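You operate a simulated robot arm through the tools that you are given. There is no shell and no other tool. Be economical: measure what you need, move in short steps, check, and stop when the job is done.

You are at the controls of a simulated robot arm. One attempt, no reset.

JOB
Fit the rating plug that the order card asks for and seal the medium breaker's adjusting screw.
Fine: swing the yellow clamp on first and off last; dab the sealant with the blue dauber and stand it back. A coat counts when it lies all over at full strength: go over it till it gets no stronger.

It is judged by the outcome, as a careful person would: the job done as asked, and still so three seconds after it is handed in. It fails if anything else is knocked over, pushed out of place, dropped, spilled or broken. Lids that push on must go on centred and level and be pressed home; caps that screw on are set level and turned clockwise until they are tight.

ROBOT AND FRAMES
A 7-joint arm with a two-finger gripper, on a carriage that runs on a rail from [-0.357, 0.763] to [0.652, -1.393] (x, y) and turns from -163 to 170 degrees about z. Base frame: it is fixed where the carriage stands at the start and does not move with it; the origin is on the floor, on the carriage's upright axis, x ahead of it, y to its left, z up; the surface under the hand at the start is at about z = 0.86. Units: m, degrees, N and s.
Its first joint turns from -149.0 to 149.0 degrees. Places, roughly: cup of the blue dauber stand [1.1, -0.5, 0.9]; handle of the red-handled purple-striped breaker [0.9, -0.2, 1]; rating pocket of red-handled purple-striped breake [0.8, -0.2, 0.9]; red terminal screw [1, -0.7, 1]; screw of red-handled purple-striped breaker [0.9, -0.2, 1]; white terminal screw [1.1, -0.7, 1]; yellow swing clamp [0.9, -0.3, 1]; yellow terminal screw [1, -0.7, 1]. Payload 2.45 kg.
The TCP is the grasp point between the finger pads, 0.026 m short of the fingertips. In the tool frame z runs along the fingers and y along their closing line. Largest opening 0.096 m; the body of the gripper starts 0.069 m behind the TCP.
Orientation is that of the tool frame in the base frame, as a unit quaternion [x, y, z, w]. With the fingers straight down and closing along the base's y, the tool's x points along the base's -x, its y along +y and its z along -z.

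CONTROLS
- The arm moves only by the tool move_arm. Its argument "commands" is a list of rows, each a list of 7 numbers: the shift along the tool's x, y, z in cm, then the turn, a rotation vector about the tool's x, y, z in degrees, then the gripper command, from -1 (shut) to 1 (fully open), values between in proportion. In form: [[tx, ty, tz, wx, wy, wz, grip], ...]. A call has 1 to 12 rows; each row shifts and turns the commanded pose from where the row before left it, along the tool's axes as they then stand. Each row takes 0.2 s and may step no farther than 0.05 m and 8.6 degrees from the row before; otherwise, or with a gripper value out of range, the whole call is refused. Where a pose cannot be reached the arm comes as near as it can. A force on the tool above 40 N (or 10 N above the force at the start of the call, whichever is more), or a blocked arm, ends the call early, and 0.2 s more pass. Each finger halts on what it meets, pressing with about 29 N; the grip force reading is that of the motor and also rises with nothing between the fingers. The clock runs only during rows and for 0.2 s after the last one: add rows that do not move to give the fingers time. It gives the time, the measured TCP pose, the force on the tool (base axes), the opening and the grip force at its end, in the units of the frame above (readings bear some noise), with the torque about the TCP (base axes, N m) and any sound that the robot's microphone picked up.
- Cameras (640 x 400 px; columns grow to the right, rows downward): "scene" is now at [0.0337, 0.1304, 1.6922]; the picture's right is [-0.44, -0.90, 0.00], its down [-0.48, 0.23, -0.85] and it looks along [0.76, -0.37, -0.53] (base axes); focal length 265 px, centre (320, 200). "wrist" rides on the gripper at [0.082, 0.003, -0.098] in the tool frame; the picture's right is [-0.04, 1.00, 0.00], its down [-0.73, -0.03, -0.68] and it looks along [-0.68, -0.03, 0.73] (tool axes); focal length 256 px, centre (320, 200). There is no depth. A picture from a camera that has moved, and an enlarged one, comes with that camera's place and axes in the base frame and with its lens.
- grab_frame(camera): a new picture of that camera. The clock stands still meanwhile.
- lift_body(by): slides the trunk up (or, below 0, down) by that many m; the arm and the scene camera ride with it, the base frame stays. It gives what a move gives, with no picture.
- base_move(legs): drives the robot by 1 to 6 legs, each [ahead, left, turn to the left] in m, m and degrees, along the robot's own axes; the way and the turn of a leg run together, so that a leg with both is an arc; at most 1.5 m and 180 degrees a leg. The arm and the cameras ride along, it lands a little off, and it stops where it bumps. It keeps to its track: a leg is cut to what the track allows. It gives what a move gives.
- head_to(pan, tilt): turns the head with the scene camera to pan (to the left, within 155 degrees either way) and tilt (down, from -29 to 69), counted from straight ahead of the robot. It gives what a move gives.
- inspect(camera, box): a new picture of the part [left, top, right, bottom] of that camera's present view, enlarged. The clock stands still meanwhile.
- hand_in(): hands the job in; it is judged then, once.

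Work in short steps. Places have to be worked out from the pictures, the camera data and where the tool is seen: move nearer, look again, correct. Check each grasp and each placing, and mend what went wrong. You have 120 turns and 82 pictures in all, those below and enlarged ones among them. Open the gripper and draw the arm clear of the work before you hand the job in, unless the task says otherwise; then end with one line.

The tools are called after "Emit:" by a JSON object that holds its "name" and its "arguments". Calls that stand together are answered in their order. move_arm: Moves the arm, as the interface text tells. Its arguments: {"type":"object","properties":{"commands":{"type":"array","items":{"type":"array","items":{"type":"number"}}}},"required":["commands"]} The other tools are called the same way: lift_body (by) slides the trunk up or down; base_move (legs) drives the base; head_to (pan, tilt) turns the head that bears the scene camera; grab_frame (camera) takes a picture; inspect (camera, box) takes an enlarged picture of a part of a camera's view; hand_in () hands the job in.

At the start:

```text
t: 0.0
tcp_pos: [0.9127, -0.0358, 1.2749]
ee_rot: [-0.001, 1.0, 0.0, 0.0]
contact_force: [0.9, -0.6, -0.5]
torque: [0.0, 0.03, 0.04]
width: 0.0962
grip_force: 0.0
trunk travel left (down, up): [-0.675, 0.035]
robot x, y, heading: [0.0024, -0.0018, -0.0]
head pan, tilt: [-26.2, 32.1]
```

scene: 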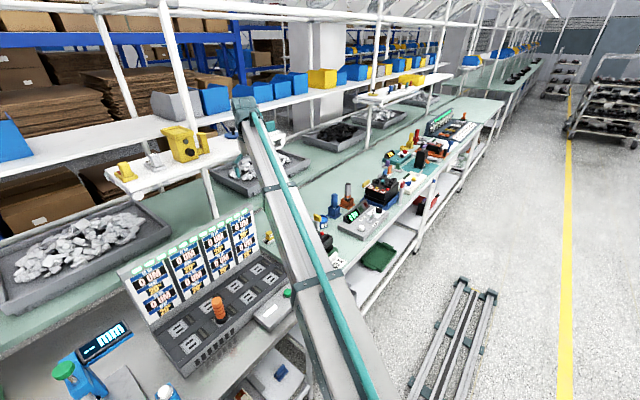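
wrist: 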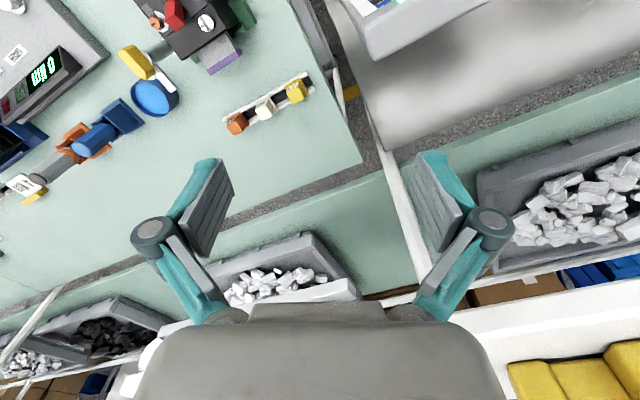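

The arm hides part of the scene; I enlarge the area with the breakers and the tool stands.

Emit:
{"name": "inspect", "arguments": {"camera": "scene", "box": [300, 100, 500, 280]}}

Emit:
{"name": "inspect", "arguments": {"camera": "wrist", "box": [0, 0, 340, 212]}}

```text
2.22 times, centred on (400, 190) of scene
camera zoom: at [0.0337, 0.1304, 1.6922], right [-0.44, -0.9, 0.0], down [-0.48, 0.23, -0.85], along [0.76, -0.37, -0.53], focal length 590 px, centre (142, 222)
```

zoom: 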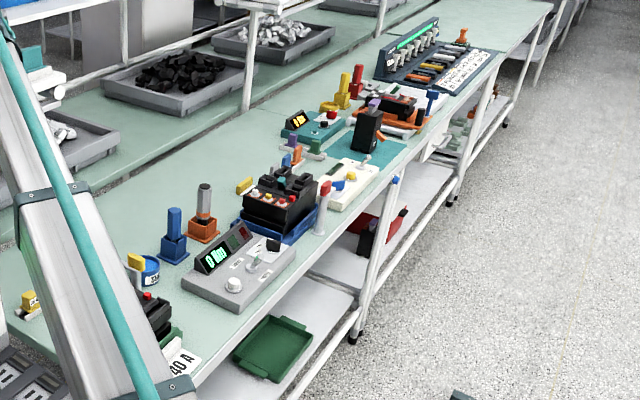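

```text
1.88 times, centred on (170, 106) of wrist
camera zoom: at [0.8311, -0.0333, 1.3732], right [0.04, 1.0, 0.0], down [0.73, -0.03, 0.68], along [0.68, -0.03, -0.73], focal length 482 px, centre (602, 377)
```

zoom: 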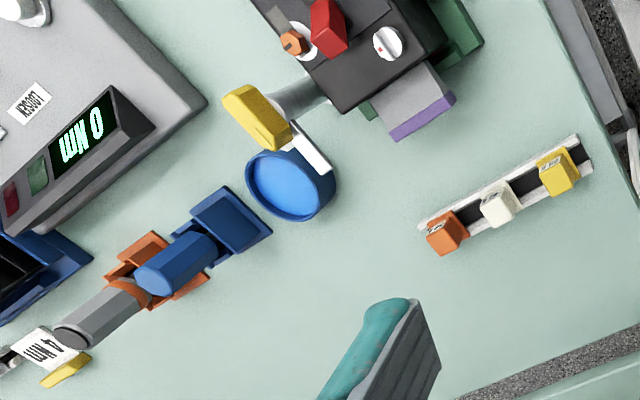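

The arm sits over the work, so I draw it back for a better look at the breaker, plugs and card.

Emit:
{"name": "move_arm", "arguments": {"commands": [[5, 0, 0, 0, 0, 0, 1], [5, 0, 0, 0, 0, 0, 1], [5, 0, 0, 0, 0, 0, 1], [5, 0, 0, 0, 0, 0, 1], [5, 0, 0, 0, 0, 0, 1]]}}

Emit:
{"name": "base_move", "arguments": {"legs": [[0.106, -0.227, 0]]}}

Emit:
{"name": "grab_frame", "arguments": {"camera": "wrist"}}

Emit:
{"name": "grab_frame", "arguments": {"camera": "scene"}}

```text
t: 1.2
tcp_pos: [0.6728, -0.0371, 1.2574]
ee_rot: [0.0, 1.0, -0.001, 0.009]
contact_force: [0.4, -1.3, -0.4]
torque: [-0.01, 0.0, 0.04]
width: 0.096
grip_force: 0.0
out of reach, approached as far as the arm can: row 5
trunk travel left (down, up): [-0.675, 0.035]
robot x, y, heading: [-0.0009, -0.0008, 0.2]
head pan, tilt: [-26.2, 32.1]
```

```text
t: 3.0
tcp_pos: [0.7797, -0.2646, 1.2591]
ee_rot: [0.0, 1.0, 0.0, 0.008]
contact_force: [0.0, 0.1, -0.2]
torque: [0.05, 0.05, 0.01]
width: 0.096
grip_force: 0.1
trunk travel left (down, up): [-0.675, 0.035]
robot x, y, heading: [0.1092, -0.2303, 0.1]
head pan, tilt: [-26.2, 32.1]
```

```text
77 pictures are left
camera wrist: at [0.6962, -0.2613, 1.3543], right [0.04, 1.0, 0.0], down [0.72, -0.03, 0.69], along [0.69, -0.03, -0.72], focal length 256 px, centre (320, 200)
```

wrist: 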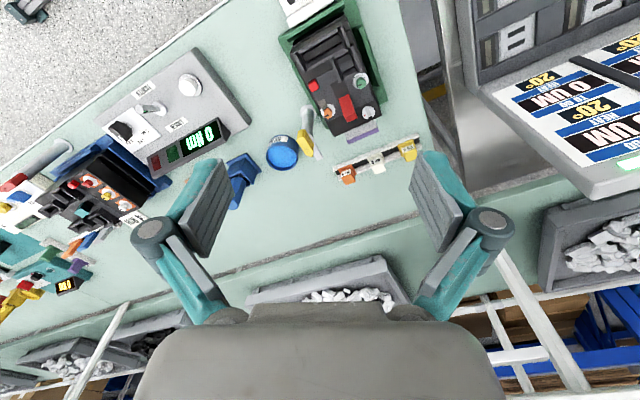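

```text
76 pictures are left
camera scene: at [0.1403, -0.0973, 1.6923], right [-0.44, -0.9, 0.0], down [-0.48, 0.24, -0.85], along [0.76, -0.37, -0.53], focal length 265 px, centre (320, 200)
```

scene: 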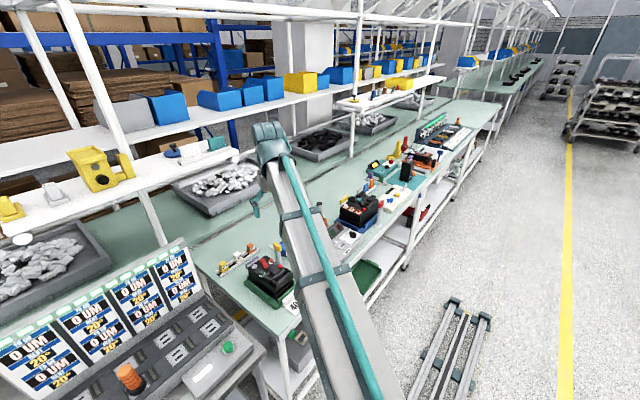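

Now the breaker and the plugs are in the open; I enlarge both views.

Emit:
{"name": "inspect", "arguments": {"camera": "wrist", "box": [230, 0, 440, 200]}}

Emit:
{"name": "inspect", "arguments": {"camera": "scene", "box": [205, 230, 305, 330]}}

Emit:
{"name": "inspect", "arguments": {"camera": "wrist", "box": [0, 60, 240, 210]}}

```text
2.00 times, centred on (335, 100) of wrist
camera zoom: at [0.6962, -0.2613, 1.3543], right [0.04, 1.0, 0.0], down [0.72, -0.03, 0.69], along [0.69, -0.03, -0.72], focal length 512 px, centre (290, 400)
```

zoom: 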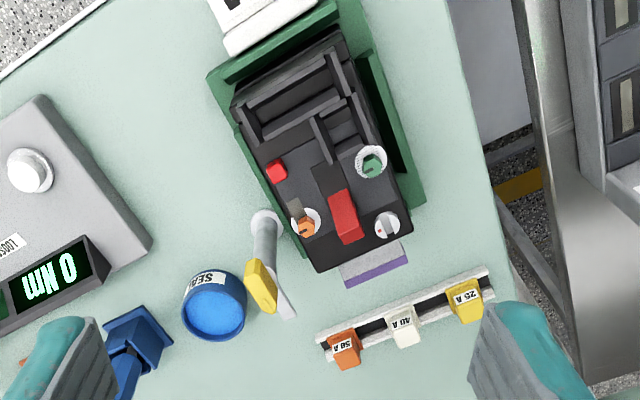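

```text
4.00 times, centred on (255, 280) of scene
camera zoom: at [0.1403, -0.0973, 1.6923], right [-0.44, -0.9, 0.0], down [-0.48, 0.24, -0.85], along [0.76, -0.37, -0.53], focal length 1061 px, centre (580, -120)
```

zoom: 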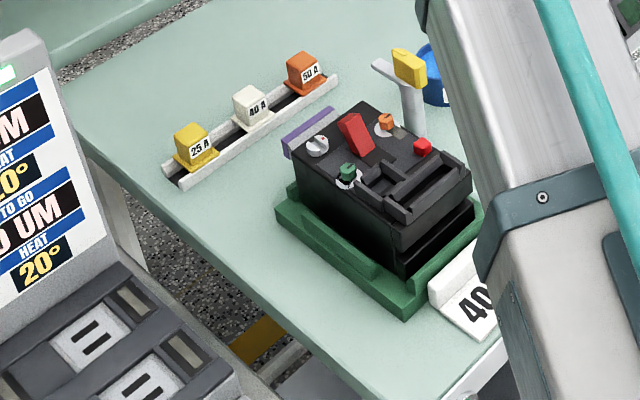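

```text
2.67 times, centred on (120, 135) of wrist
camera zoom: at [0.6962, -0.2613, 1.3543], right [0.04, 1.0, 0.0], down [0.72, -0.03, 0.69], along [0.69, -0.03, -0.72], focal length 683 px, centre (853, 373)
```

zoom: 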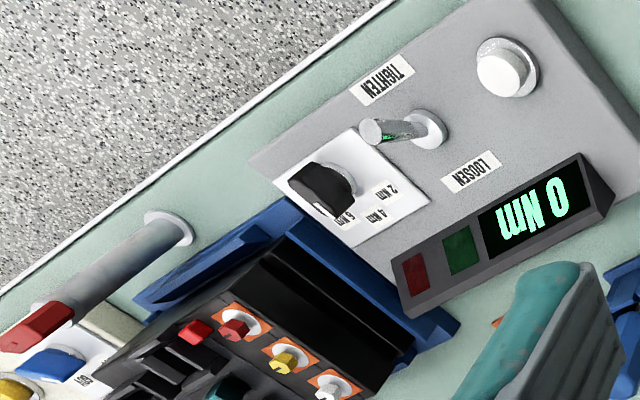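

The breaker sits in a green cradle; plugs are 25 A yellow, 40 A white, 50 A orange. I drive on along the rail to see the card and breaker clear of the arm.

Emit:
{"name": "base_move", "arguments": {"legs": [[0.106, -0.227, 0]]}}

Emit:
{"name": "head_to", "arguments": {"pan": 5, "tilt": 45}}

Emit:
{"name": "grab_frame", "arguments": {"camera": "scene"}}

```text
t: 4.9
tcp_pos: [0.8867, -0.4905, 1.2561]
ee_rot: [-0.002, 1.0, 0.0, 0.008]
contact_force: [-0.7, -0.4, -0.1]
torque: [0.03, 0.0, 0.02]
width: 0.0961
grip_force: 0.1
trunk travel left (down, up): [-0.675, 0.035]
robot x, y, heading: [0.2142, -0.4533, -0.0]
head pan, tilt: [-26.2, 32.1]
```

```text
t: 5.8
tcp_pos: [0.8856, -0.4903, 1.2571]
ee_rot: [-0.001, 1.0, -0.001, 0.009]
contact_force: [0.2, -0.2, 0.5]
torque: [-0.02, 0.03, 0.01]
width: 0.0961
grip_force: 0.0
trunk travel left (down, up): [-0.675, 0.035]
robot x, y, heading: [0.2123, -0.453, 0.2]
head pan, tilt: [5.0, 45.0]
```

```text
72 pictures are left
camera scene: at [0.2466, -0.2766, 1.673], right [0.09, -1.0, 0.0], down [-0.7, -0.06, -0.71], along [0.7, 0.06, -0.71], focal length 265 px, centre (320, 200)
```

scene: 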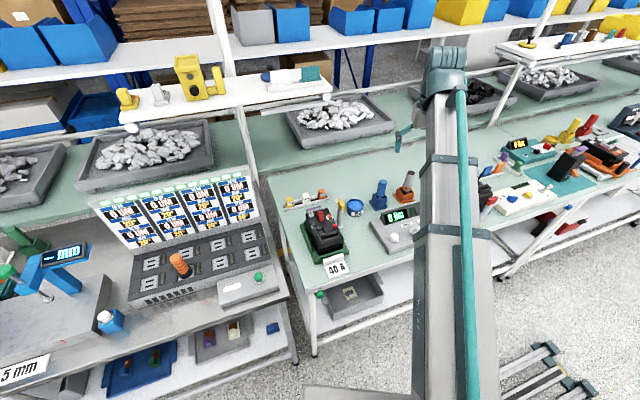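

Emit:
{"name": "inspect", "arguments": {"camera": "scene", "box": [270, 170, 430, 290]}}

Emit:
{"name": "inspect", "arguments": {"camera": "scene", "box": [294, 195, 364, 280]}}

```text
3.33 times, centred on (350, 230) of scene
camera zoom: at [0.2466, -0.2766, 1.673], right [0.09, -1.0, 0.0], down [-0.7, -0.06, -0.71], along [0.7, 0.06, -0.71], focal length 884 px, centre (220, 100)
```

zoom: 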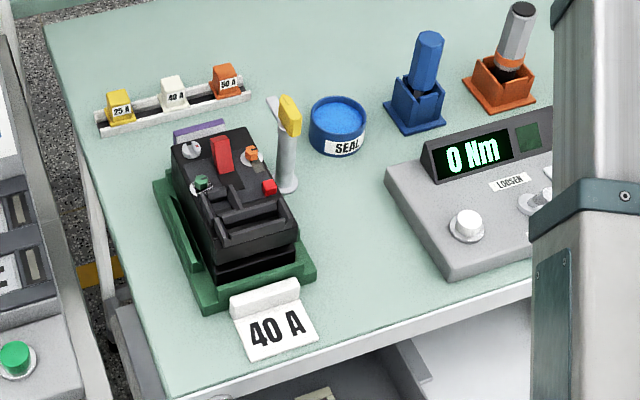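

```text
4.71 times, centred on (329, 238) of scene
camera zoom: at [0.2466, -0.2766, 1.673], right [0.09, -1.0, 0.0], down [-0.7, -0.06, -0.71], along [0.7, 0.06, -0.71], focal length 1248 px, centre (278, 24)
```

zoom: 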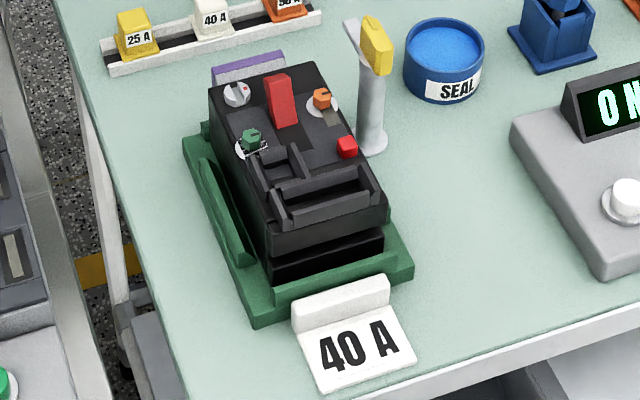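

Order is 40 A → white plug. I bring the wrist camera over the breaker, aligned with the bench (about 25° turn), to inspect clamp, pocket and screws.

Emit:
{"name": "move_arm", "arguments": {"commands": [[2.5, 4.1, 0, 0, 0, 0, 1], [2.5, 4.1, 0, 0, 0, 0, 1], [2.5, 4.1, 0, 0, 0, 0, 1], [2.5, 4.1, 0, 0, 0, 0, 1], [2.5, 4.1, 0, 0, 0, 0, 1], [1, 4.1, 0, 0, 0, 0, 1], [0, 3, 0, 0, 0, 0, 1], [0, 0, 2, 0, 0, -8.3, 1], [0, 0, 4, 0, 0, -8.3, 1], [0, 0, 4, 0, 0, -8.3, 1]]}}

Emit:
{"name": "grab_frame", "arguments": {"camera": "wrist"}}

```text
t: 8.0
tcp_pos: [0.7678, -0.2119, 1.1195]
ee_rot: [-0.217, 0.976, -0.003, 0.008]
contact_force: [0.2, -0.6, 0.5]
torque: [-0.02, -0.01, 0.0]
width: 0.096
grip_force: 0.0
out of reach, approached as far as the arm can: row 1, 2, 3, 4, 5
trunk travel left (down, up): [-0.675, 0.035]
robot x, y, heading: [0.2146, -0.4555, 0.2]
head pan, tilt: [5.0, 45.0]
```

```text
69 pictures are left
camera wrist: at [0.6914, -0.2444, 1.2169], right [-0.39, 0.92, -0.01], down [0.67, 0.28, 0.69], along [0.64, 0.26, -0.72], focal length 256 px, centre (320, 200)
```

wrist: 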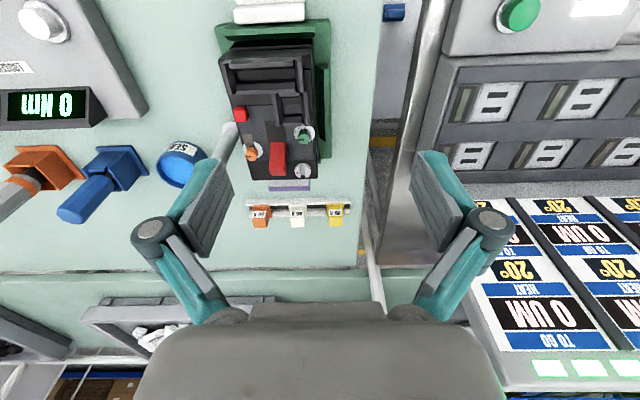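

Well aligned with the breaker. Enlarge.

Emit:
{"name": "inspect", "arguments": {"camera": "wrist", "box": [205, 0, 355, 235]}}

Emit:
{"name": "inspect", "arguments": {"camera": "wrist", "box": [215, 85, 325, 195]}}

```text
1.70 times, centred on (280, 118) of wrist
camera zoom: at [0.6914, -0.2444, 1.2169], right [-0.39, 0.92, -0.01], down [0.67, 0.28, 0.69], along [0.64, 0.26, -0.72], focal length 436 px, centre (388, 340)
```

zoom: 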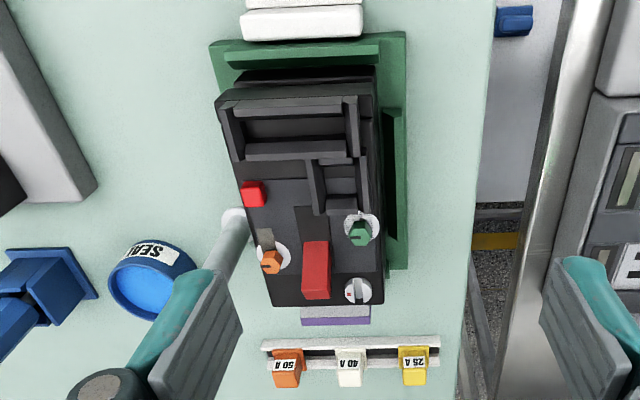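

```text
3.64 times, centred on (270, 140) of wrist
camera zoom: at [0.6914, -0.2444, 1.2169], right [-0.39, 0.92, -0.01], down [0.67, 0.28, 0.69], along [0.64, 0.26, -0.72], focal length 931 px, centre (502, 418)
```

zoom: 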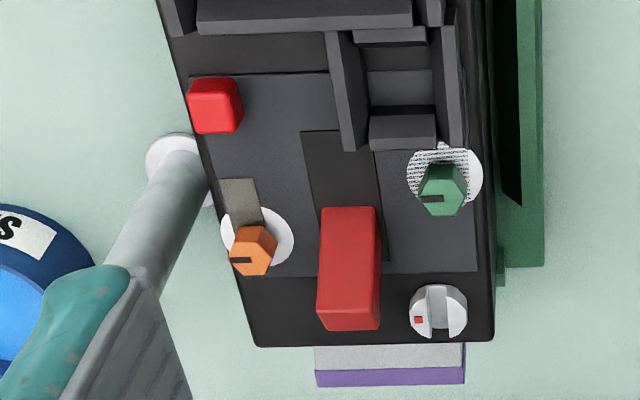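

Several candidates for the screw. I go closer to see the markings by the orange, green and grey ones and the pocket.

Emit:
{"name": "move_arm", "arguments": {"commands": [[1, 2, 3, 0, 0, 0, 1], [1, 2, 4, 0, 0, 0, 1], [1, 1, 3, 0, 0, 0, 1]]}}

Emit:
{"name": "inspect", "arguments": {"camera": "wrist", "box": [160, 50, 360, 250]}}

```text
t: 8.8
tcp_pos: [0.7205, -0.1785, 1.0191]
ee_rot: [-0.216, 0.976, -0.002, 0.009]
contact_force: [-0.4, -0.1, -0.2]
torque: [0.01, 0.01, 0.0]
width: 0.0959
grip_force: 0.2
trunk travel left (down, up): [-0.675, 0.035]
robot x, y, heading: [0.2125, -0.4556, 0.2]
head pan, tilt: [5.0, 45.0]
```

```text
2.00 times, centred on (260, 150) of wrist
camera zoom: at [0.6443, -0.2103, 1.1164], right [-0.39, 0.92, -0.01], down [0.67, 0.28, 0.69], along [0.64, 0.26, -0.72], focal length 512 px, centre (440, 300)
```

zoom: 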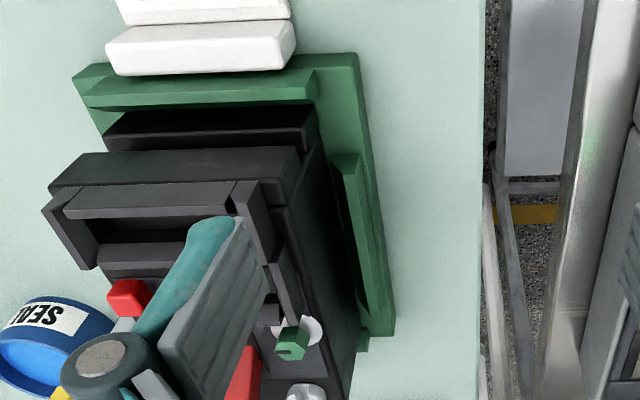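

A finger blocks the view; I shift sideways so the breaker sits between the fingers.

Emit:
{"name": "move_arm", "arguments": {"commands": [[0, -4, -3, 0, 0, 0, 1], [0, -4, -1, 0, 0, 0, 1]]}}

Emit:
{"name": "grab_frame", "arguments": {"camera": "wrist"}}

Emit:
{"name": "inspect", "arguments": {"camera": "wrist", "box": [250, 100, 390, 240]}}

```text
t: 9.4
tcp_pos: [0.7557, -0.2519, 1.061]
ee_rot: [-0.216, 0.976, -0.002, 0.008]
contact_force: [-0.1, 0.0, -0.3]
torque: [0.0, -0.01, -0.03]
width: 0.0962
grip_force: 0.0
trunk travel left (down, up): [-0.675, 0.035]
robot x, y, heading: [0.2107, -0.4517, -0.3]
head pan, tilt: [5.0, 45.0]
```

```text
65 pictures are left
camera wrist: at [0.6786, -0.2836, 1.1576], right [-0.39, 0.92, -0.01], down [0.67, 0.28, 0.69], along [0.64, 0.26, -0.72], focal length 256 px, centre (320, 200)
```

wrist: 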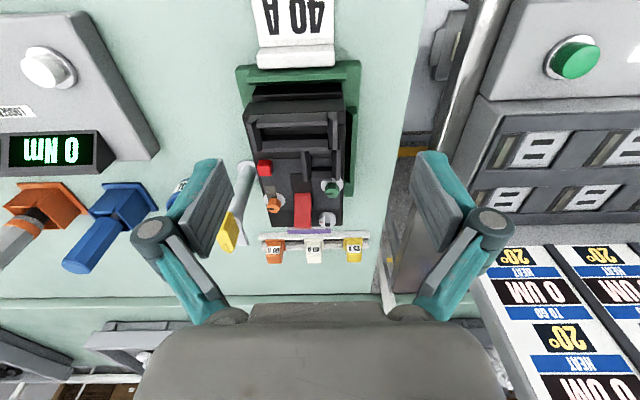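

```text
2.86 times, centred on (320, 170) of wrist
camera zoom: at [0.6786, -0.2836, 1.1576], right [-0.39, 0.92, -0.01], down [0.67, 0.28, 0.69], along [0.64, 0.26, -0.72], focal length 731 px, centre (320, 286)
```

zoom: 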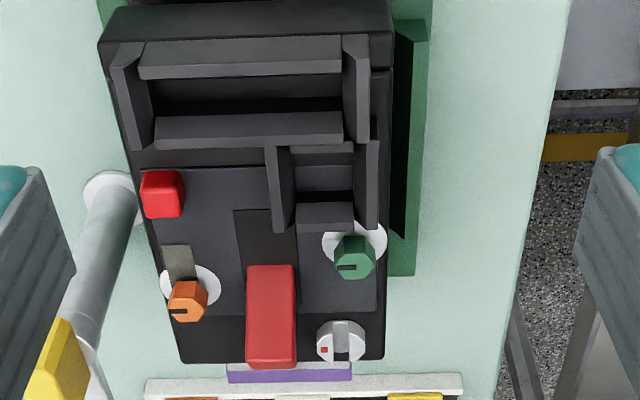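

Enlarging tightly on the three screw-like things and the small pocket.

Emit:
{"name": "inspect", "arguments": {"camera": "wrist", "box": [255, 165, 355, 230]}}

Emit:
{"name": "inspect", "arguments": {"camera": "wrist", "box": [255, 215, 375, 275]}}

```text
6.15 times, centred on (305, 198) of wrist
camera zoom: at [0.6786, -0.2836, 1.1576], right [-0.39, 0.92, -0.01], down [0.67, 0.28, 0.69], along [0.64, 0.26, -0.72], focal length 1575 px, centre (412, 215)
```

zoom: 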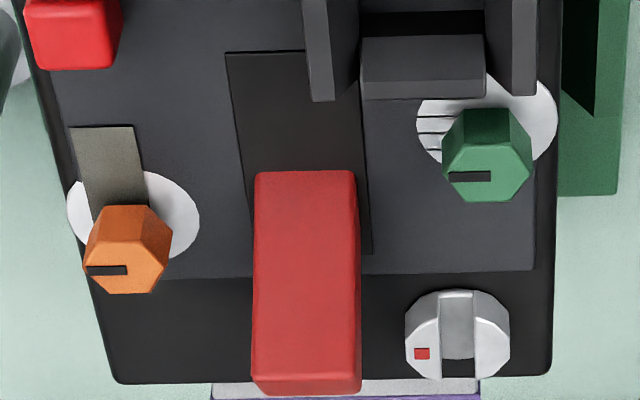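

```text
5.33 times, centred on (315, 245) of wrist
camera zoom: at [0.6786, -0.2836, 1.1576], right [-0.39, 0.92, -0.01], down [0.67, 0.28, 0.69], along [0.64, 0.26, -0.72], focal length 1365 px, centre (347, -40)
```

zoom: 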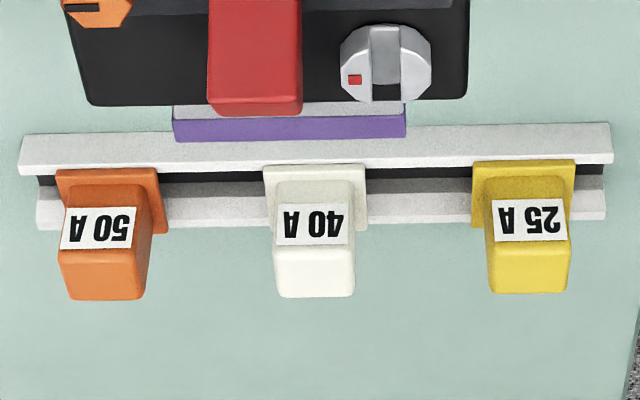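

The grey slotted head with the red mark is the adjusting screw; orange and green are scale knobs. Now the clamp, from the scene camera.

Emit:
{"name": "grab_frame", "arguments": {"camera": "scene"}}

Emit:
{"name": "inspect", "arguments": {"camera": "scene", "box": [325, 185, 375, 230]}}

```text
61 pictures are left
camera scene: at [0.2467, -0.277, 1.673], right [0.09, -1.0, 0.0], down [-0.7, -0.06, -0.71], along [0.7, 0.06, -0.71], focal length 265 px, centre (320, 200)
```

scene: 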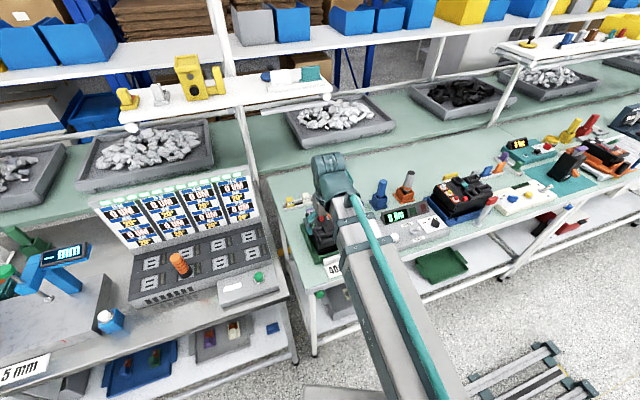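

```text
8.89 times, centred on (350, 208) of scene
camera zoom: at [0.2467, -0.277, 1.673], right [0.09, -1.0, 0.0], down [-0.7, -0.06, -0.71], along [0.7, 0.06, -0.71], focal length 2358 px, centre (53, 133)
```

zoom: 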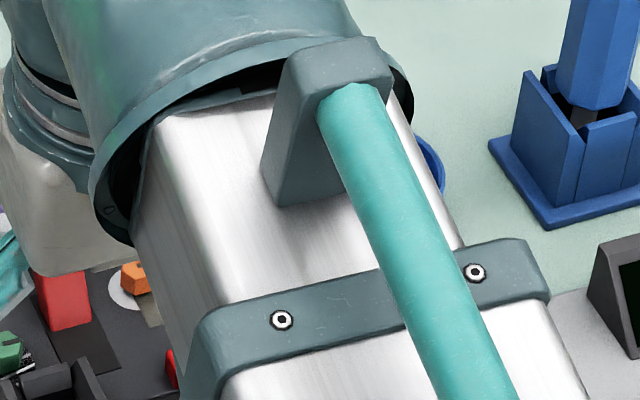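

Arm blocks it; shift the wrist 8 cm towards the clamp instead.

Emit:
{"name": "move_arm", "arguments": {"commands": [[0, -4, -2, 0, 0, 0, 1], [0, -4, -2, 0, 0, 0, 1]]}}

Emit:
{"name": "inspect", "arguments": {"camera": "wrist", "box": [230, 100, 410, 270]}}

```text
t: 10.0
tcp_pos: [0.7871, -0.3235, 1.0993]
ee_rot: [-0.216, 0.976, -0.002, 0.008]
contact_force: [-0.8, 0.6, 0.2]
torque: [0.03, 0.01, -0.01]
width: 0.0959
grip_force: 0.1
trunk travel left (down, up): [-0.675, 0.035]
robot x, y, heading: [0.2113, -0.4527, 0.2]
head pan, tilt: [5.0, 45.0]
```

```text
2.35 times, centred on (320, 185) of wrist
camera zoom: at [0.7105, -0.3558, 1.1976], right [-0.39, 0.92, -0.01], down [0.67, 0.28, 0.69], along [0.64, 0.26, -0.72], focal length 602 px, centre (320, 235)
```

zoom: 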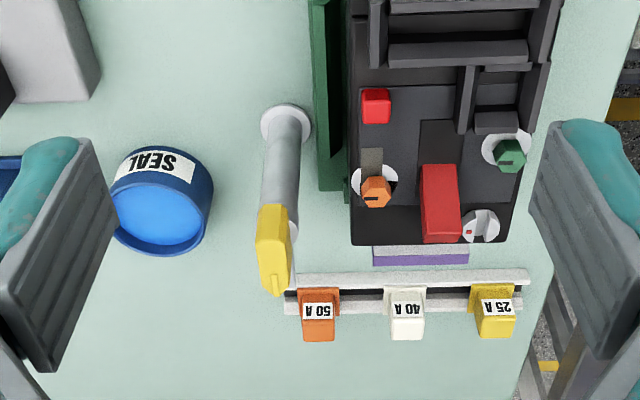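

Emit:
{"name": "inspect", "arguments": {"camera": "wrist", "box": [285, 130, 345, 230]}}

Emit:
{"name": "head_to", "arguments": {"pan": 40, "tilt": 45}}

```text
4.00 times, centred on (315, 180) of wrist
camera zoom: at [0.7105, -0.3558, 1.1976], right [-0.39, 0.92, -0.01], down [0.67, 0.28, 0.69], along [0.64, 0.26, -0.72], focal length 1024 px, centre (340, 280)
```

zoom: 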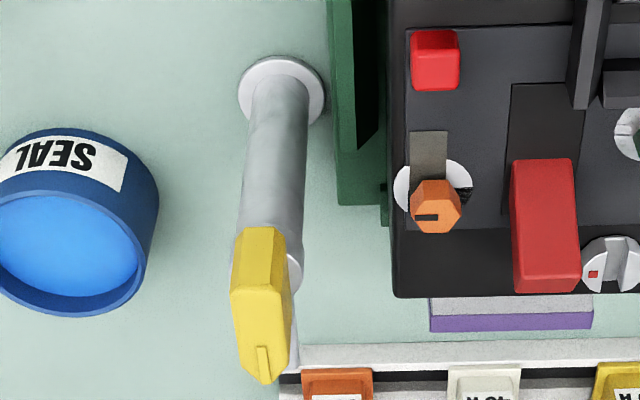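

```text
t: 11.0
tcp_pos: [0.7885, -0.3226, 1.0998]
ee_rot: [-0.216, 0.976, -0.002, 0.008]
contact_force: [0.3, -0.1, -0.2]
torque: [0.0, 0.01, 0.0]
width: 0.0959
grip_force: 0.1
trunk travel left (down, up): [-0.675, 0.035]
robot x, y, heading: [0.2123, -0.4537, 0.1]
head pan, tilt: [40.0, 45.0]
```

Emit:
{"name": "grab_frame", "arguments": {"camera": "scene"}}

```text
57 pictures are left
camera scene: at [0.2279, -0.2314, 1.673], right [0.64, -0.77, 0.0], down [-0.54, -0.45, -0.71], along [0.54, 0.45, -0.71], focal length 265 px, centre (320, 200)
```

scene: 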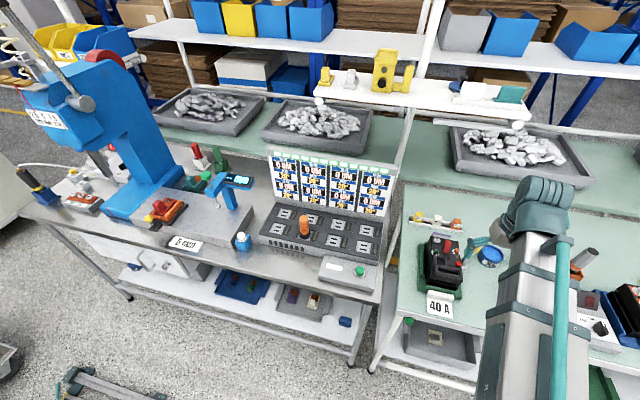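

Move the hand aside a bit so the scene camera sees the clamp.

Emit:
{"name": "move_arm", "arguments": {"commands": [[0, -5, 0, 0, 0, 0, 1], [0, -5, 0, 0, 0, 0, 1], [0, -4, 0, 0, 0, 0, 1]]}}

Emit:
{"name": "inspect", "arguments": {"camera": "scene", "box": [400, 200, 520, 300]}}

Emit:
{"name": "inspect", "arguments": {"camera": "wrist", "box": [310, 110, 430, 230]}}

```text
t: 11.8
tcp_pos: [0.8483, -0.4509, 1.1007]
ee_rot: [-0.217, 0.976, -0.002, 0.008]
contact_force: [-0.1, 0.4, 0.6]
torque: [0.0, -0.02, -0.01]
width: 0.0961
grip_force: 0.0
trunk travel left (down, up): [-0.675, 0.035]
robot x, y, heading: [0.2099, -0.4534, 0.0]
head pan, tilt: [40.0, 45.0]
```

```text
4.00 times, centred on (460, 250) of scene
camera zoom: at [0.228, -0.2317, 1.673], right [0.64, -0.77, 0.0], down [-0.54, -0.46, -0.71], along [0.54, 0.46, -0.71], focal length 1061 px, centre (-240, 0)
```

zoom: 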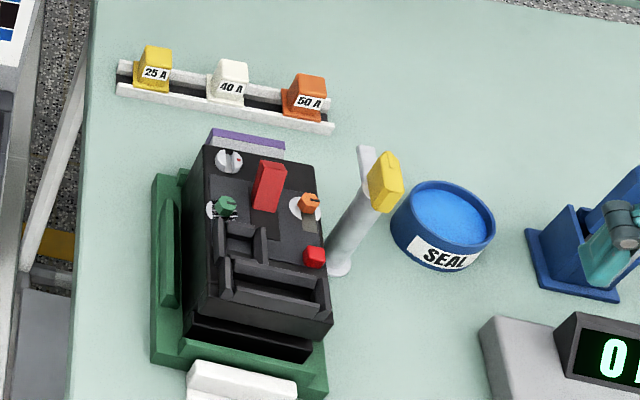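

```text
3.33 times, centred on (370, 170) of wrist
camera zoom: at [0.77, -0.4827, 1.1989], right [-0.39, 0.92, -0.01], down [0.67, 0.28, 0.69], along [0.64, 0.26, -0.72], focal length 853 px, centre (153, 300)
```

zoom: 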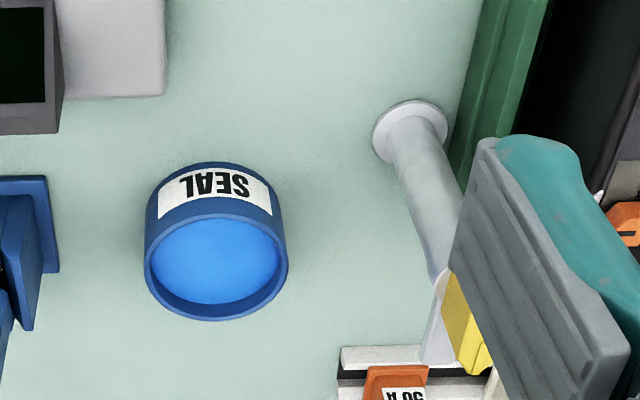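

Emit:
{"name": "inspect", "arguments": {"camera": "scene", "box": [472, 230, 512, 272]}}

```text
9.52 times, centred on (492, 251) of scene
camera zoom: at [0.228, -0.2317, 1.673], right [0.64, -0.77, 0.0], down [-0.54, -0.46, -0.71], along [0.54, 0.46, -0.71], focal length 2526 px, centre (-1318, -286)
```

zoom: 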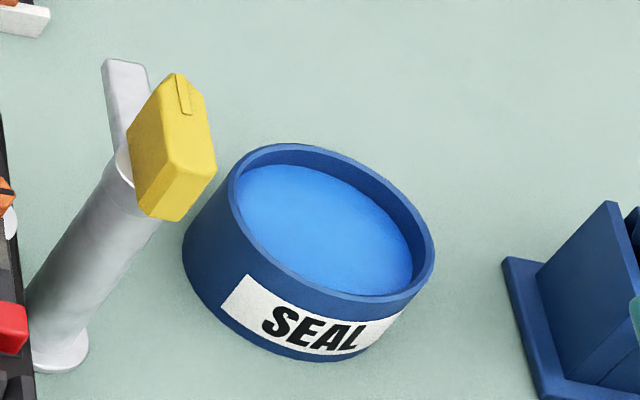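

The yellow lug stands upright on the post top (about 4.5 × 1.7 cm, top near z 1.0), with the thin arm pointing away from the robot. I go above it with the fingers partly open.

Emit:
{"name": "move_arm", "arguments": {"commands": [[-4.45, 0, 0, 0, 0, 0, 0.2], [-4.45, 3.7, 0, 0, 0, 0, 0.2], [-4.45, 3.7, 1, 0, 0, 0, 0.2], [0, 3.7, 2, 0, 0, 0, 0.2]]}}

Emit:
{"name": "grab_frame", "arguments": {"camera": "wrist"}}

```text
refused: row 2 steps farther than a row can; nothing moved
```

```text
53 pictures are left
camera wrist: at [0.77, -0.4827, 1.1989], right [-0.39, 0.92, -0.01], down [0.67, 0.28, 0.69], along [0.64, 0.26, -0.72], focal length 256 px, centre (320, 200)
```

wrist: 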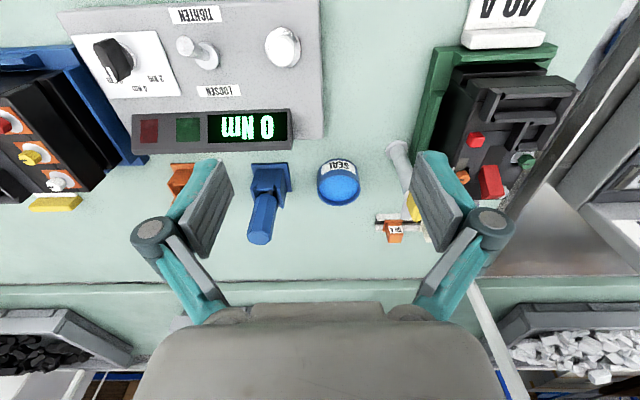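

Step too long; I split it into smaller rows.

Emit:
{"name": "move_arm", "arguments": {"commands": [[-3.3, 2.8, 0, 0, 0, 0, 0.2], [-3.3, 2.8, 0, 0, 0, 0, 0.2], [-3.3, 2.8, 0, 0, 0, 0, 0.2], [-3.4, 2.7, 0, 0, 0, 0, 0.2], [0, 0, 3, 0, 0, 0, 0.2]]}}

Emit:
{"name": "grab_frame", "arguments": {"camera": "wrist"}}

```text
t: 13.0
tcp_pos: [0.9217, -0.2935, 1.0731]
ee_rot: [-0.216, 0.976, -0.003, 0.008]
contact_force: [0.1, 0.5, -0.8]
torque: [0.01, -0.02, 0.02]
width: 0.0576
grip_force: 0.1
trunk travel left (down, up): [-0.675, 0.035]
robot x, y, heading: [0.2106, -0.4554, -0.0]
head pan, tilt: [40.0, 45.0]
```

```text
52 pictures are left
camera wrist: at [0.8443, -0.3254, 1.1694], right [-0.38, 0.92, -0.01], down [0.67, 0.28, 0.69], along [0.64, 0.26, -0.72], focal length 256 px, centre (320, 200)
```

wrist: 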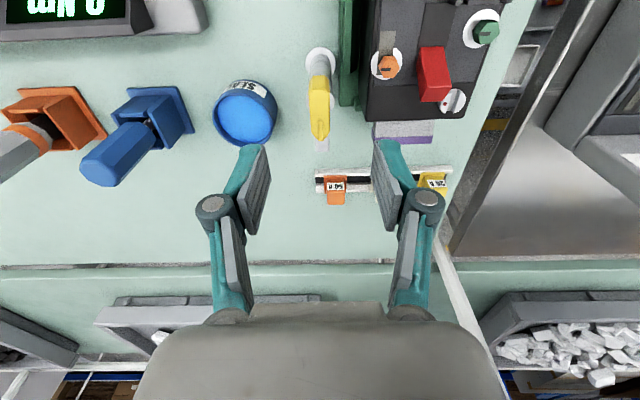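

Lug is centred under the hand. Descend and grip it.

Emit:
{"name": "move_arm", "arguments": {"commands": [[0, 0, 4, 0, 0, 0, 0.2], [0, 0, 3, 0, 0, 0, 0.2], [0, 0, 1, 0, 0, 0, 0.2], [0, 0, 0, 0, 0, 0, -0.7], [0, 0, 0, 0, 0, 0, -0.7], [0, 0, 0, 0, 0, 0, -0.7]]}}

Emit:
{"name": "inspect", "arguments": {"camera": "wrist", "box": [220, 60, 460, 260]}}

```text
t: 14.4
tcp_pos: [0.9225, -0.295, 0.994]
ee_rot: [-0.217, 0.976, -0.002, 0.007]
contact_force: [-2.3, 3.6, -0.4]
torque: [0.05, 0.03, 0.02]
width: 0.0165
grip_force: 1.6
trunk travel left (down, up): [-0.675, 0.035]
robot x, y, heading: [0.2088, -0.4542, 0.3]
head pan, tilt: [40.0, 45.0]
```

```text
2.00 times, centred on (340, 160) of wrist
camera zoom: at [0.8455, -0.3264, 1.0905], right [-0.39, 0.92, -0.01], down [0.67, 0.28, 0.69], along [0.64, 0.26, -0.72], focal length 512 px, centre (280, 280)
```

zoom: 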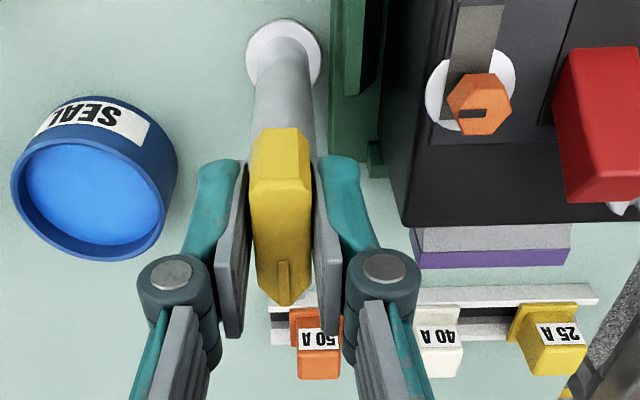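

Lug held (16.5 mm). Turn it counter-clockwise from above toward the breaker, watching forces.

Emit:
{"name": "move_arm", "arguments": {"commands": [[0, 0, 0, 0, 0, -8, -0.8], [0, 0, 0, 0, 0, -8, -0.8], [0, 0, 0, 0, 0, -8, -0.8], [0, 0, 0, 0, 0, -8, -0.8]]}}

Emit:
{"name": "grab_frame", "arguments": {"camera": "wrist"}}

```text
t: 15.4
tcp_pos: [0.9232, -0.2949, 0.9928]
ee_rot: [-0.479, 0.878, -0.005, 0.007]
contact_force: [-3.0, 2.2, -1.3]
torque: [1.16, -0.6, -0.01]
width: 0.0148
grip_force: 41.2
trunk travel left (down, up): [-0.675, 0.035]
robot x, y, heading: [0.2133, -0.45, 0.2]
head pan, tilt: [40.0, 45.0]
```

```text
50 pictures are left
camera wrist: at [0.8741, -0.3618, 1.091], right [-0.82, 0.58, -0.01], down [0.41, 0.6, 0.69], along [0.4, 0.55, -0.73], focal length 256 px, centre (320, 200)
```

wrist: 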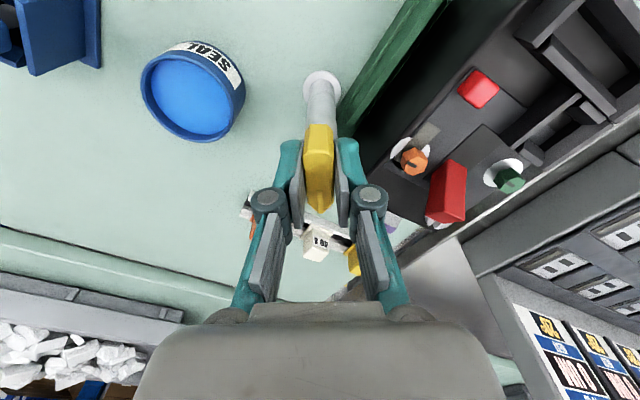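

It turns freely with the hand. Continue.

Emit:
{"name": "move_arm", "arguments": {"commands": [[0, 0, 0, 0, 0, -8, -0.8], [0, 0, 0, 0, 0, -8, -0.8], [0, 0, 0, 0, 0, -8, -0.8], [0, 0, 0, 0, 0, -8, -0.8], [0, 0, 0, 0, 0, -8, -0.8]]}}

Emit:
{"name": "grab_frame", "arguments": {"camera": "wrist"}}

```text
t: 16.6
tcp_pos: [0.9247, -0.2948, 0.9941]
ee_rot: [0.749, -0.663, 0.007, -0.004]
contact_force: [8.5, -0.6, 4.1]
torque: [1.22, -0.04, 0.03]
width: 0.0144
grip_force: 40.6
trunk travel left (down, up): [-0.675, 0.035]
robot x, y, heading: [0.215, -0.4549, 0.2]
head pan, tilt: [40.0, 45.0]
```

```text
49 pictures are left
camera wrist: at [0.9292, -0.3767, 1.0919], right [-1.0, -0.08, -0.02], down [-0.07, 0.73, 0.68], along [-0.04, 0.68, -0.74], focal length 256 px, centre (320, 200)
```

wrist: 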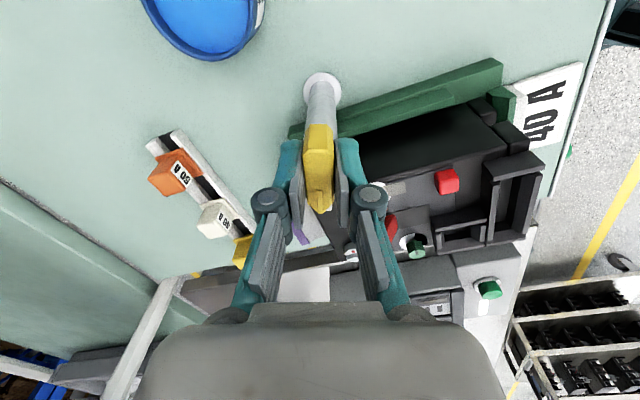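

72° turned with no resistance. Continue toward the square position.

Emit:
{"name": "move_arm", "arguments": {"commands": [[0, 0, 0, 0, 0, -6, -0.8], [0, 0, 0, 0, 0, -6, -0.8], [0, 0, 0, 0, 0, -6, -0.8]]}}

Emit:
{"name": "inspect", "arguments": {"camera": "wrist", "box": [240, 60, 480, 260]}}

Emit:
{"name": "inspect", "arguments": {"camera": "scene", "box": [400, 200, 520, 300]}}

```text
t: 17.4
tcp_pos: [0.9248, -0.2959, 0.9932]
ee_rot: [0.843, -0.537, 0.008, -0.005]
contact_force: [16.1, 1.1, 9.2]
torque: [1.12, 0.03, -0.06]
width: 0.0149
grip_force: 41.1
trunk travel left (down, up): [-0.675, 0.035]
robot x, y, heading: [0.2122, -0.4559, 0.5]
head pan, tilt: [40.0, 45.0]
```

```text
2.00 times, centred on (360, 160) of wrist
camera zoom: at [0.9544, -0.3705, 1.0923], right [-0.92, -0.39, -0.02], down [-0.3, 0.68, 0.67], along [-0.25, 0.63, -0.74], focal length 512 px, centre (240, 280)
```

zoom: 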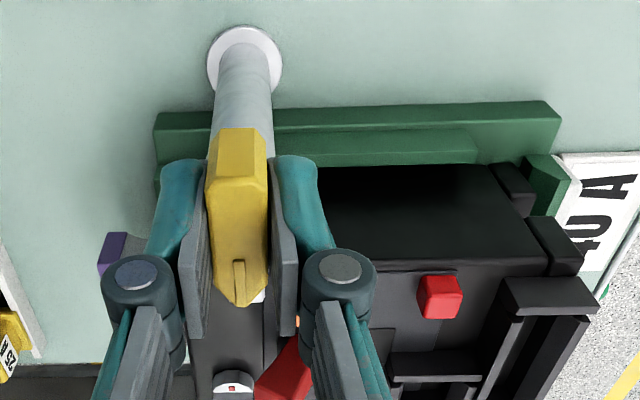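

```text
4.00 times, centred on (460, 250) of scene
camera zoom: at [0.2291, -0.2316, 1.6731], right [0.64, -0.77, 0.0], down [-0.54, -0.46, -0.71], along [0.54, 0.46, -0.71], focal length 1061 px, centre (-240, 0)
```

zoom: 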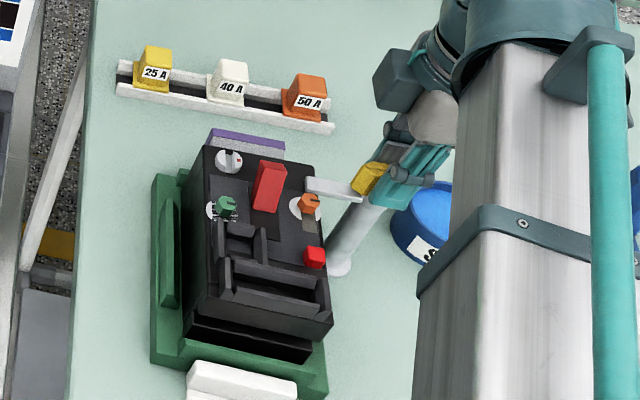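

The arm now lies square over the breaker beside the orange knob. I release and check whether it stays.

Emit:
{"name": "move_arm", "arguments": {"commands": [[0, 0, 0, 0, 0, 0, -0.2], [0, 0, 0, 0, 0, 0, -0.2], [0, 0, -4, 0, 0, 0, -0.2], [0, 0, -4, 0, 0, 0, -0.2]]}}

Emit:
{"name": "grab_frame", "arguments": {"camera": "wrist"}}

Emit:
{"name": "inspect", "arguments": {"camera": "scene", "box": [440, 220, 500, 280]}}

```text
t: 18.4
tcp_pos: [0.92, -0.2953, 1.0743]
ee_rot: [0.844, -0.537, 0.007, -0.004]
contact_force: [-0.6, 1.0, 0.1]
torque: [0.01, -0.01, 0.01]
width: 0.0386
grip_force: 0.0
trunk travel left (down, up): [-0.675, 0.035]
robot x, y, heading: [0.2128, -0.4516, 0.2]
head pan, tilt: [40.0, 45.0]
```

```text
46 pictures are left
camera wrist: at [0.9505, -0.3706, 1.1732], right [-0.92, -0.39, -0.01], down [-0.29, 0.68, 0.67], along [-0.25, 0.63, -0.74], focal length 256 px, centre (320, 200)
```

wrist: 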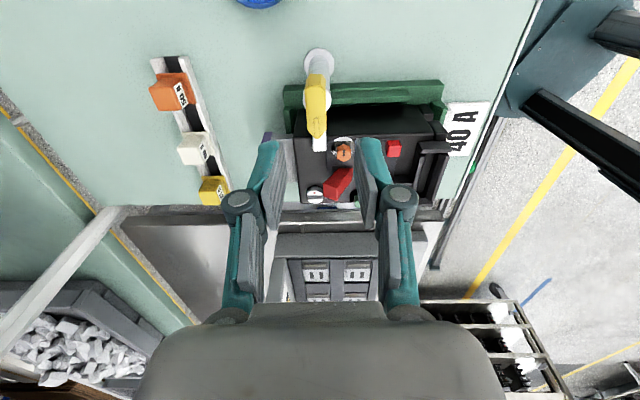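

```text
6.67 times, centred on (470, 250) of scene
camera zoom: at [0.2275, -0.2314, 1.6729], right [0.64, -0.77, 0.0], down [-0.54, -0.46, -0.71], along [0.54, 0.46, -0.71], focal length 1768 px, centre (-680, -133)
```

zoom: 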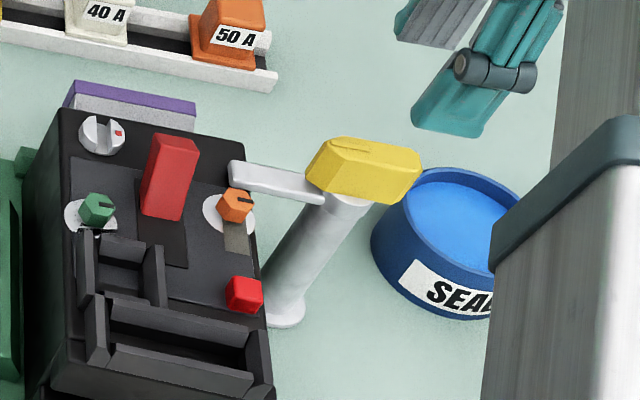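

Clamp is on and stays put. Now locate the white plug precisely.

Emit:
{"name": "inspect", "arguments": {"camera": "wrist", "box": [140, 50, 240, 210]}}

```text
2.50 times, centred on (190, 130) of wrist
camera zoom: at [0.9505, -0.3706, 1.1732], right [-0.92, -0.39, -0.01], down [-0.29, 0.68, 0.67], along [-0.25, 0.63, -0.74], focal length 640 px, centre (645, 375)
```

zoom: 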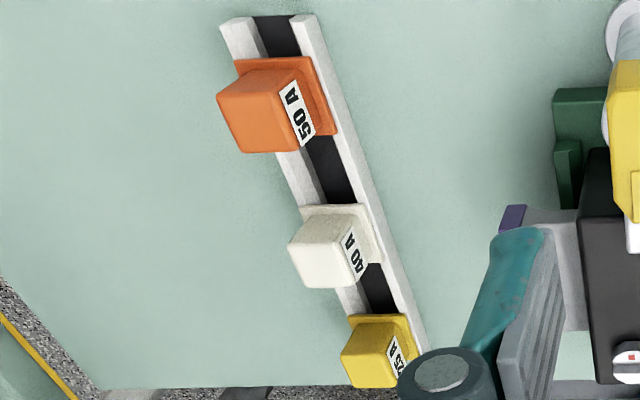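

White plug flange at about (1.032, −0.151, 0.885), head ~3 cm above. Turn the hand back to bench alignment and go above it.

Emit:
{"name": "move_arm", "arguments": {"commands": [[0, 0, -2, 0, 0, 8.2, 0.2], [0, 0, 0, 0, 0, 8.2, 0.2], [0, 0, 0, 0, 0, 8.2, 0.2], [0, 0, 0, 0, 0, 8.2, 0.2], [0, 0, 0, 0, 0, 8.2, 0.2], [0, 0, 0, 0, 0, 8.2, 0.2], [0, 0, 0, 0, 0, 8.2, 0.2], [0, 0, 0, 0, 0, 8.2, 0.2], [0, 0, 0, 0, 0, 8.2, 0.2], [0, 0, 0, 0, 0, 8.2, 0.2], [0, 0, 0, 0, 0, 8.0, 0.2]]}}

Emit:
{"name": "move_arm", "arguments": {"commands": [[-4.06, 2.07, 0, 0, 0, 0, 0.0], [-4.06, 2.07, 0, 0, 0, 0, 0.0], [-4.06, 2.07, 0, 0, 0, 0, 0.0], [-4.06, 2.07, 0, 0, 0, 0, 0.0], [0, 0, 4, 0, 0, 0, 0.0], [0, 0, 4, 0, 0, 0, 0.0], [0, 0, 3.5, 0, 0, 0, 0.0]]}}

Emit:
{"name": "grab_frame", "arguments": {"camera": "wrist"}}

```text
t: 20.8
tcp_pos: [0.9213, -0.2949, 1.094]
ee_rot: [-0.215, 0.977, -0.003, 0.008]
contact_force: [-0.4, 0.1, -0.1]
torque: [0.0, -0.02, 0.01]
width: 0.0575
grip_force: 0.1
trunk travel left (down, up): [-0.675, 0.035]
robot x, y, heading: [0.2084, -0.4545, -0.0]
head pan, tilt: [40.0, 45.0]
```

```text
t: 22.4
tcp_pos: [1.0352, -0.1508, 0.9798]
ee_rot: [-0.216, 0.976, -0.002, 0.008]
contact_force: [0.9, 0.2, -0.1]
torque: [-0.01, 0.01, 0.0]
width: 0.048
grip_force: 0.1
trunk travel left (down, up): [-0.675, 0.035]
robot x, y, heading: [0.2127, -0.4521, 0.2]
head pan, tilt: [40.0, 45.0]
```

```text
43 pictures are left
camera wrist: at [0.9588, -0.1825, 1.0767], right [-0.39, 0.92, -0.01], down [0.67, 0.28, 0.69], along [0.64, 0.26, -0.72], focal length 256 px, centre (320, 200)
```

wrist: 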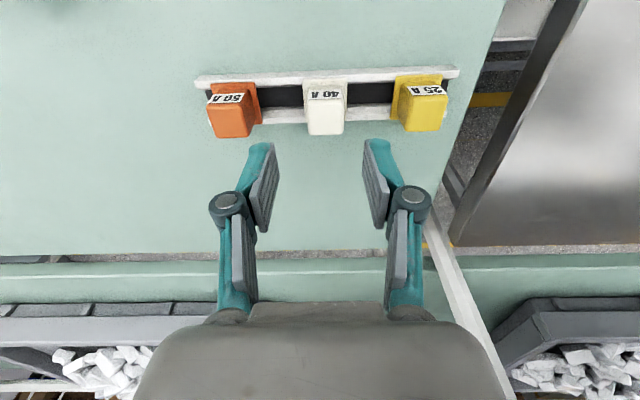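

Plug is within 4 mm of the hand axis; small correction, then descend and grip the head above its flange.

Emit:
{"name": "move_arm", "arguments": {"commands": [[0.3, 0.25, 3, 0, 0, 0, 0.0], [0, 0, 3.1, 0, 0, 0, 0.0], [0, 0, 0, 0, 0, 0, -0.7], [0, 0, 0, 0, 0, 0, -0.7], [0, 0, 0, 0, 0, 0, -0.7]]}}

Emit:
{"name": "inspect", "arguments": {"camera": "wrist", "box": [220, 80, 420, 230]}}

```text
t: 23.6
tcp_pos: [1.0333, -0.1501, 0.919]
ee_rot: [-0.217, 0.976, -0.003, 0.008]
contact_force: [0.1, -0.4, 0.1]
torque: [-0.02, 0.0, -0.01]
width: 0.0247
grip_force: 28.8
trunk travel left (down, up): [-0.675, 0.035]
robot x, y, heading: [0.2122, -0.4519, 0.2]
head pan, tilt: [40.0, 45.0]
```

```text
2.67 times, centred on (320, 155) of wrist
camera zoom: at [0.9562, -0.1811, 1.016], right [-0.39, 0.92, -0.01], down [0.67, 0.28, 0.69], along [0.64, 0.26, -0.72], focal length 683 px, centre (320, 320)
```

zoom: 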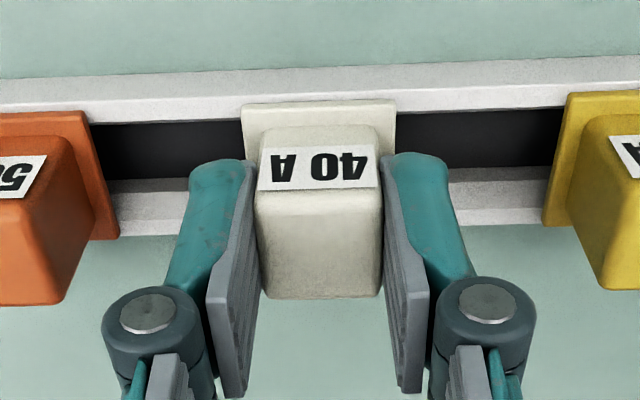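

Firm grip at 24.7 mm. Lift straight up and check the plug's foot.

Emit:
{"name": "move_arm", "arguments": {"commands": [[0, 0, -2, 0, 0, 0, -0.8], [0, 0, -4, 0, 0, 0, -0.8], [0, 0, -4, 0, 0, 0, -0.8], [0, 0, -4, 0, 0, 0, -0.8], [0, 0, 0, 0, 0, 0, -0.8]]}}

Emit:
{"name": "inspect", "arguments": {"camera": "scene", "box": [390, 180, 490, 260]}}

Emit:
{"name": "inspect", "arguments": {"camera": "wrist", "box": [220, 80, 420, 230]}}

```text
t: 24.8
tcp_pos: [1.0301, -0.1508, 1.0597]
ee_rot: [-0.217, 0.976, -0.002, 0.008]
contact_force: [-0.1, 0.5, 0.8]
torque: [0.02, 0.0, -0.02]
width: 0.0093
grip_force: 0.1
trunk travel left (down, up): [-0.675, 0.035]
robot x, y, heading: [0.2137, -0.4524, -0.3]
head pan, tilt: [40.0, 45.0]
```

```text
5.00 times, centred on (440, 220) of scene
camera zoom: at [0.2279, -0.2313, 1.6729], right [0.64, -0.77, 0.0], down [-0.54, -0.46, -0.71], along [0.54, 0.46, -0.71], focal length 1326 px, centre (-280, 100)
```

zoom: 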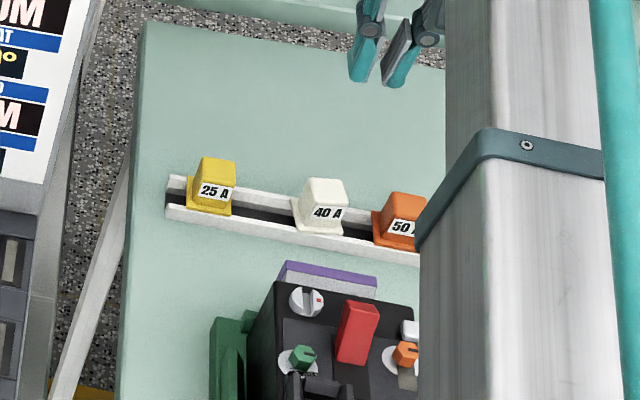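

```text
2.67 times, centred on (320, 155) of wrist
camera zoom: at [0.9531, -0.1823, 1.1556], right [-0.39, 0.92, -0.01], down [0.67, 0.28, 0.69], along [0.64, 0.26, -0.72], focal length 683 px, centre (320, 320)
```

zoom: 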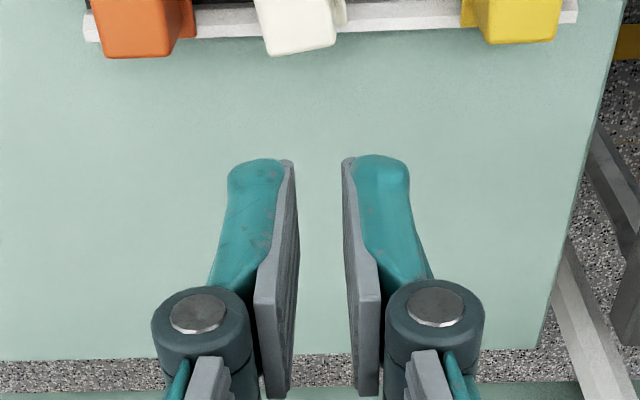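

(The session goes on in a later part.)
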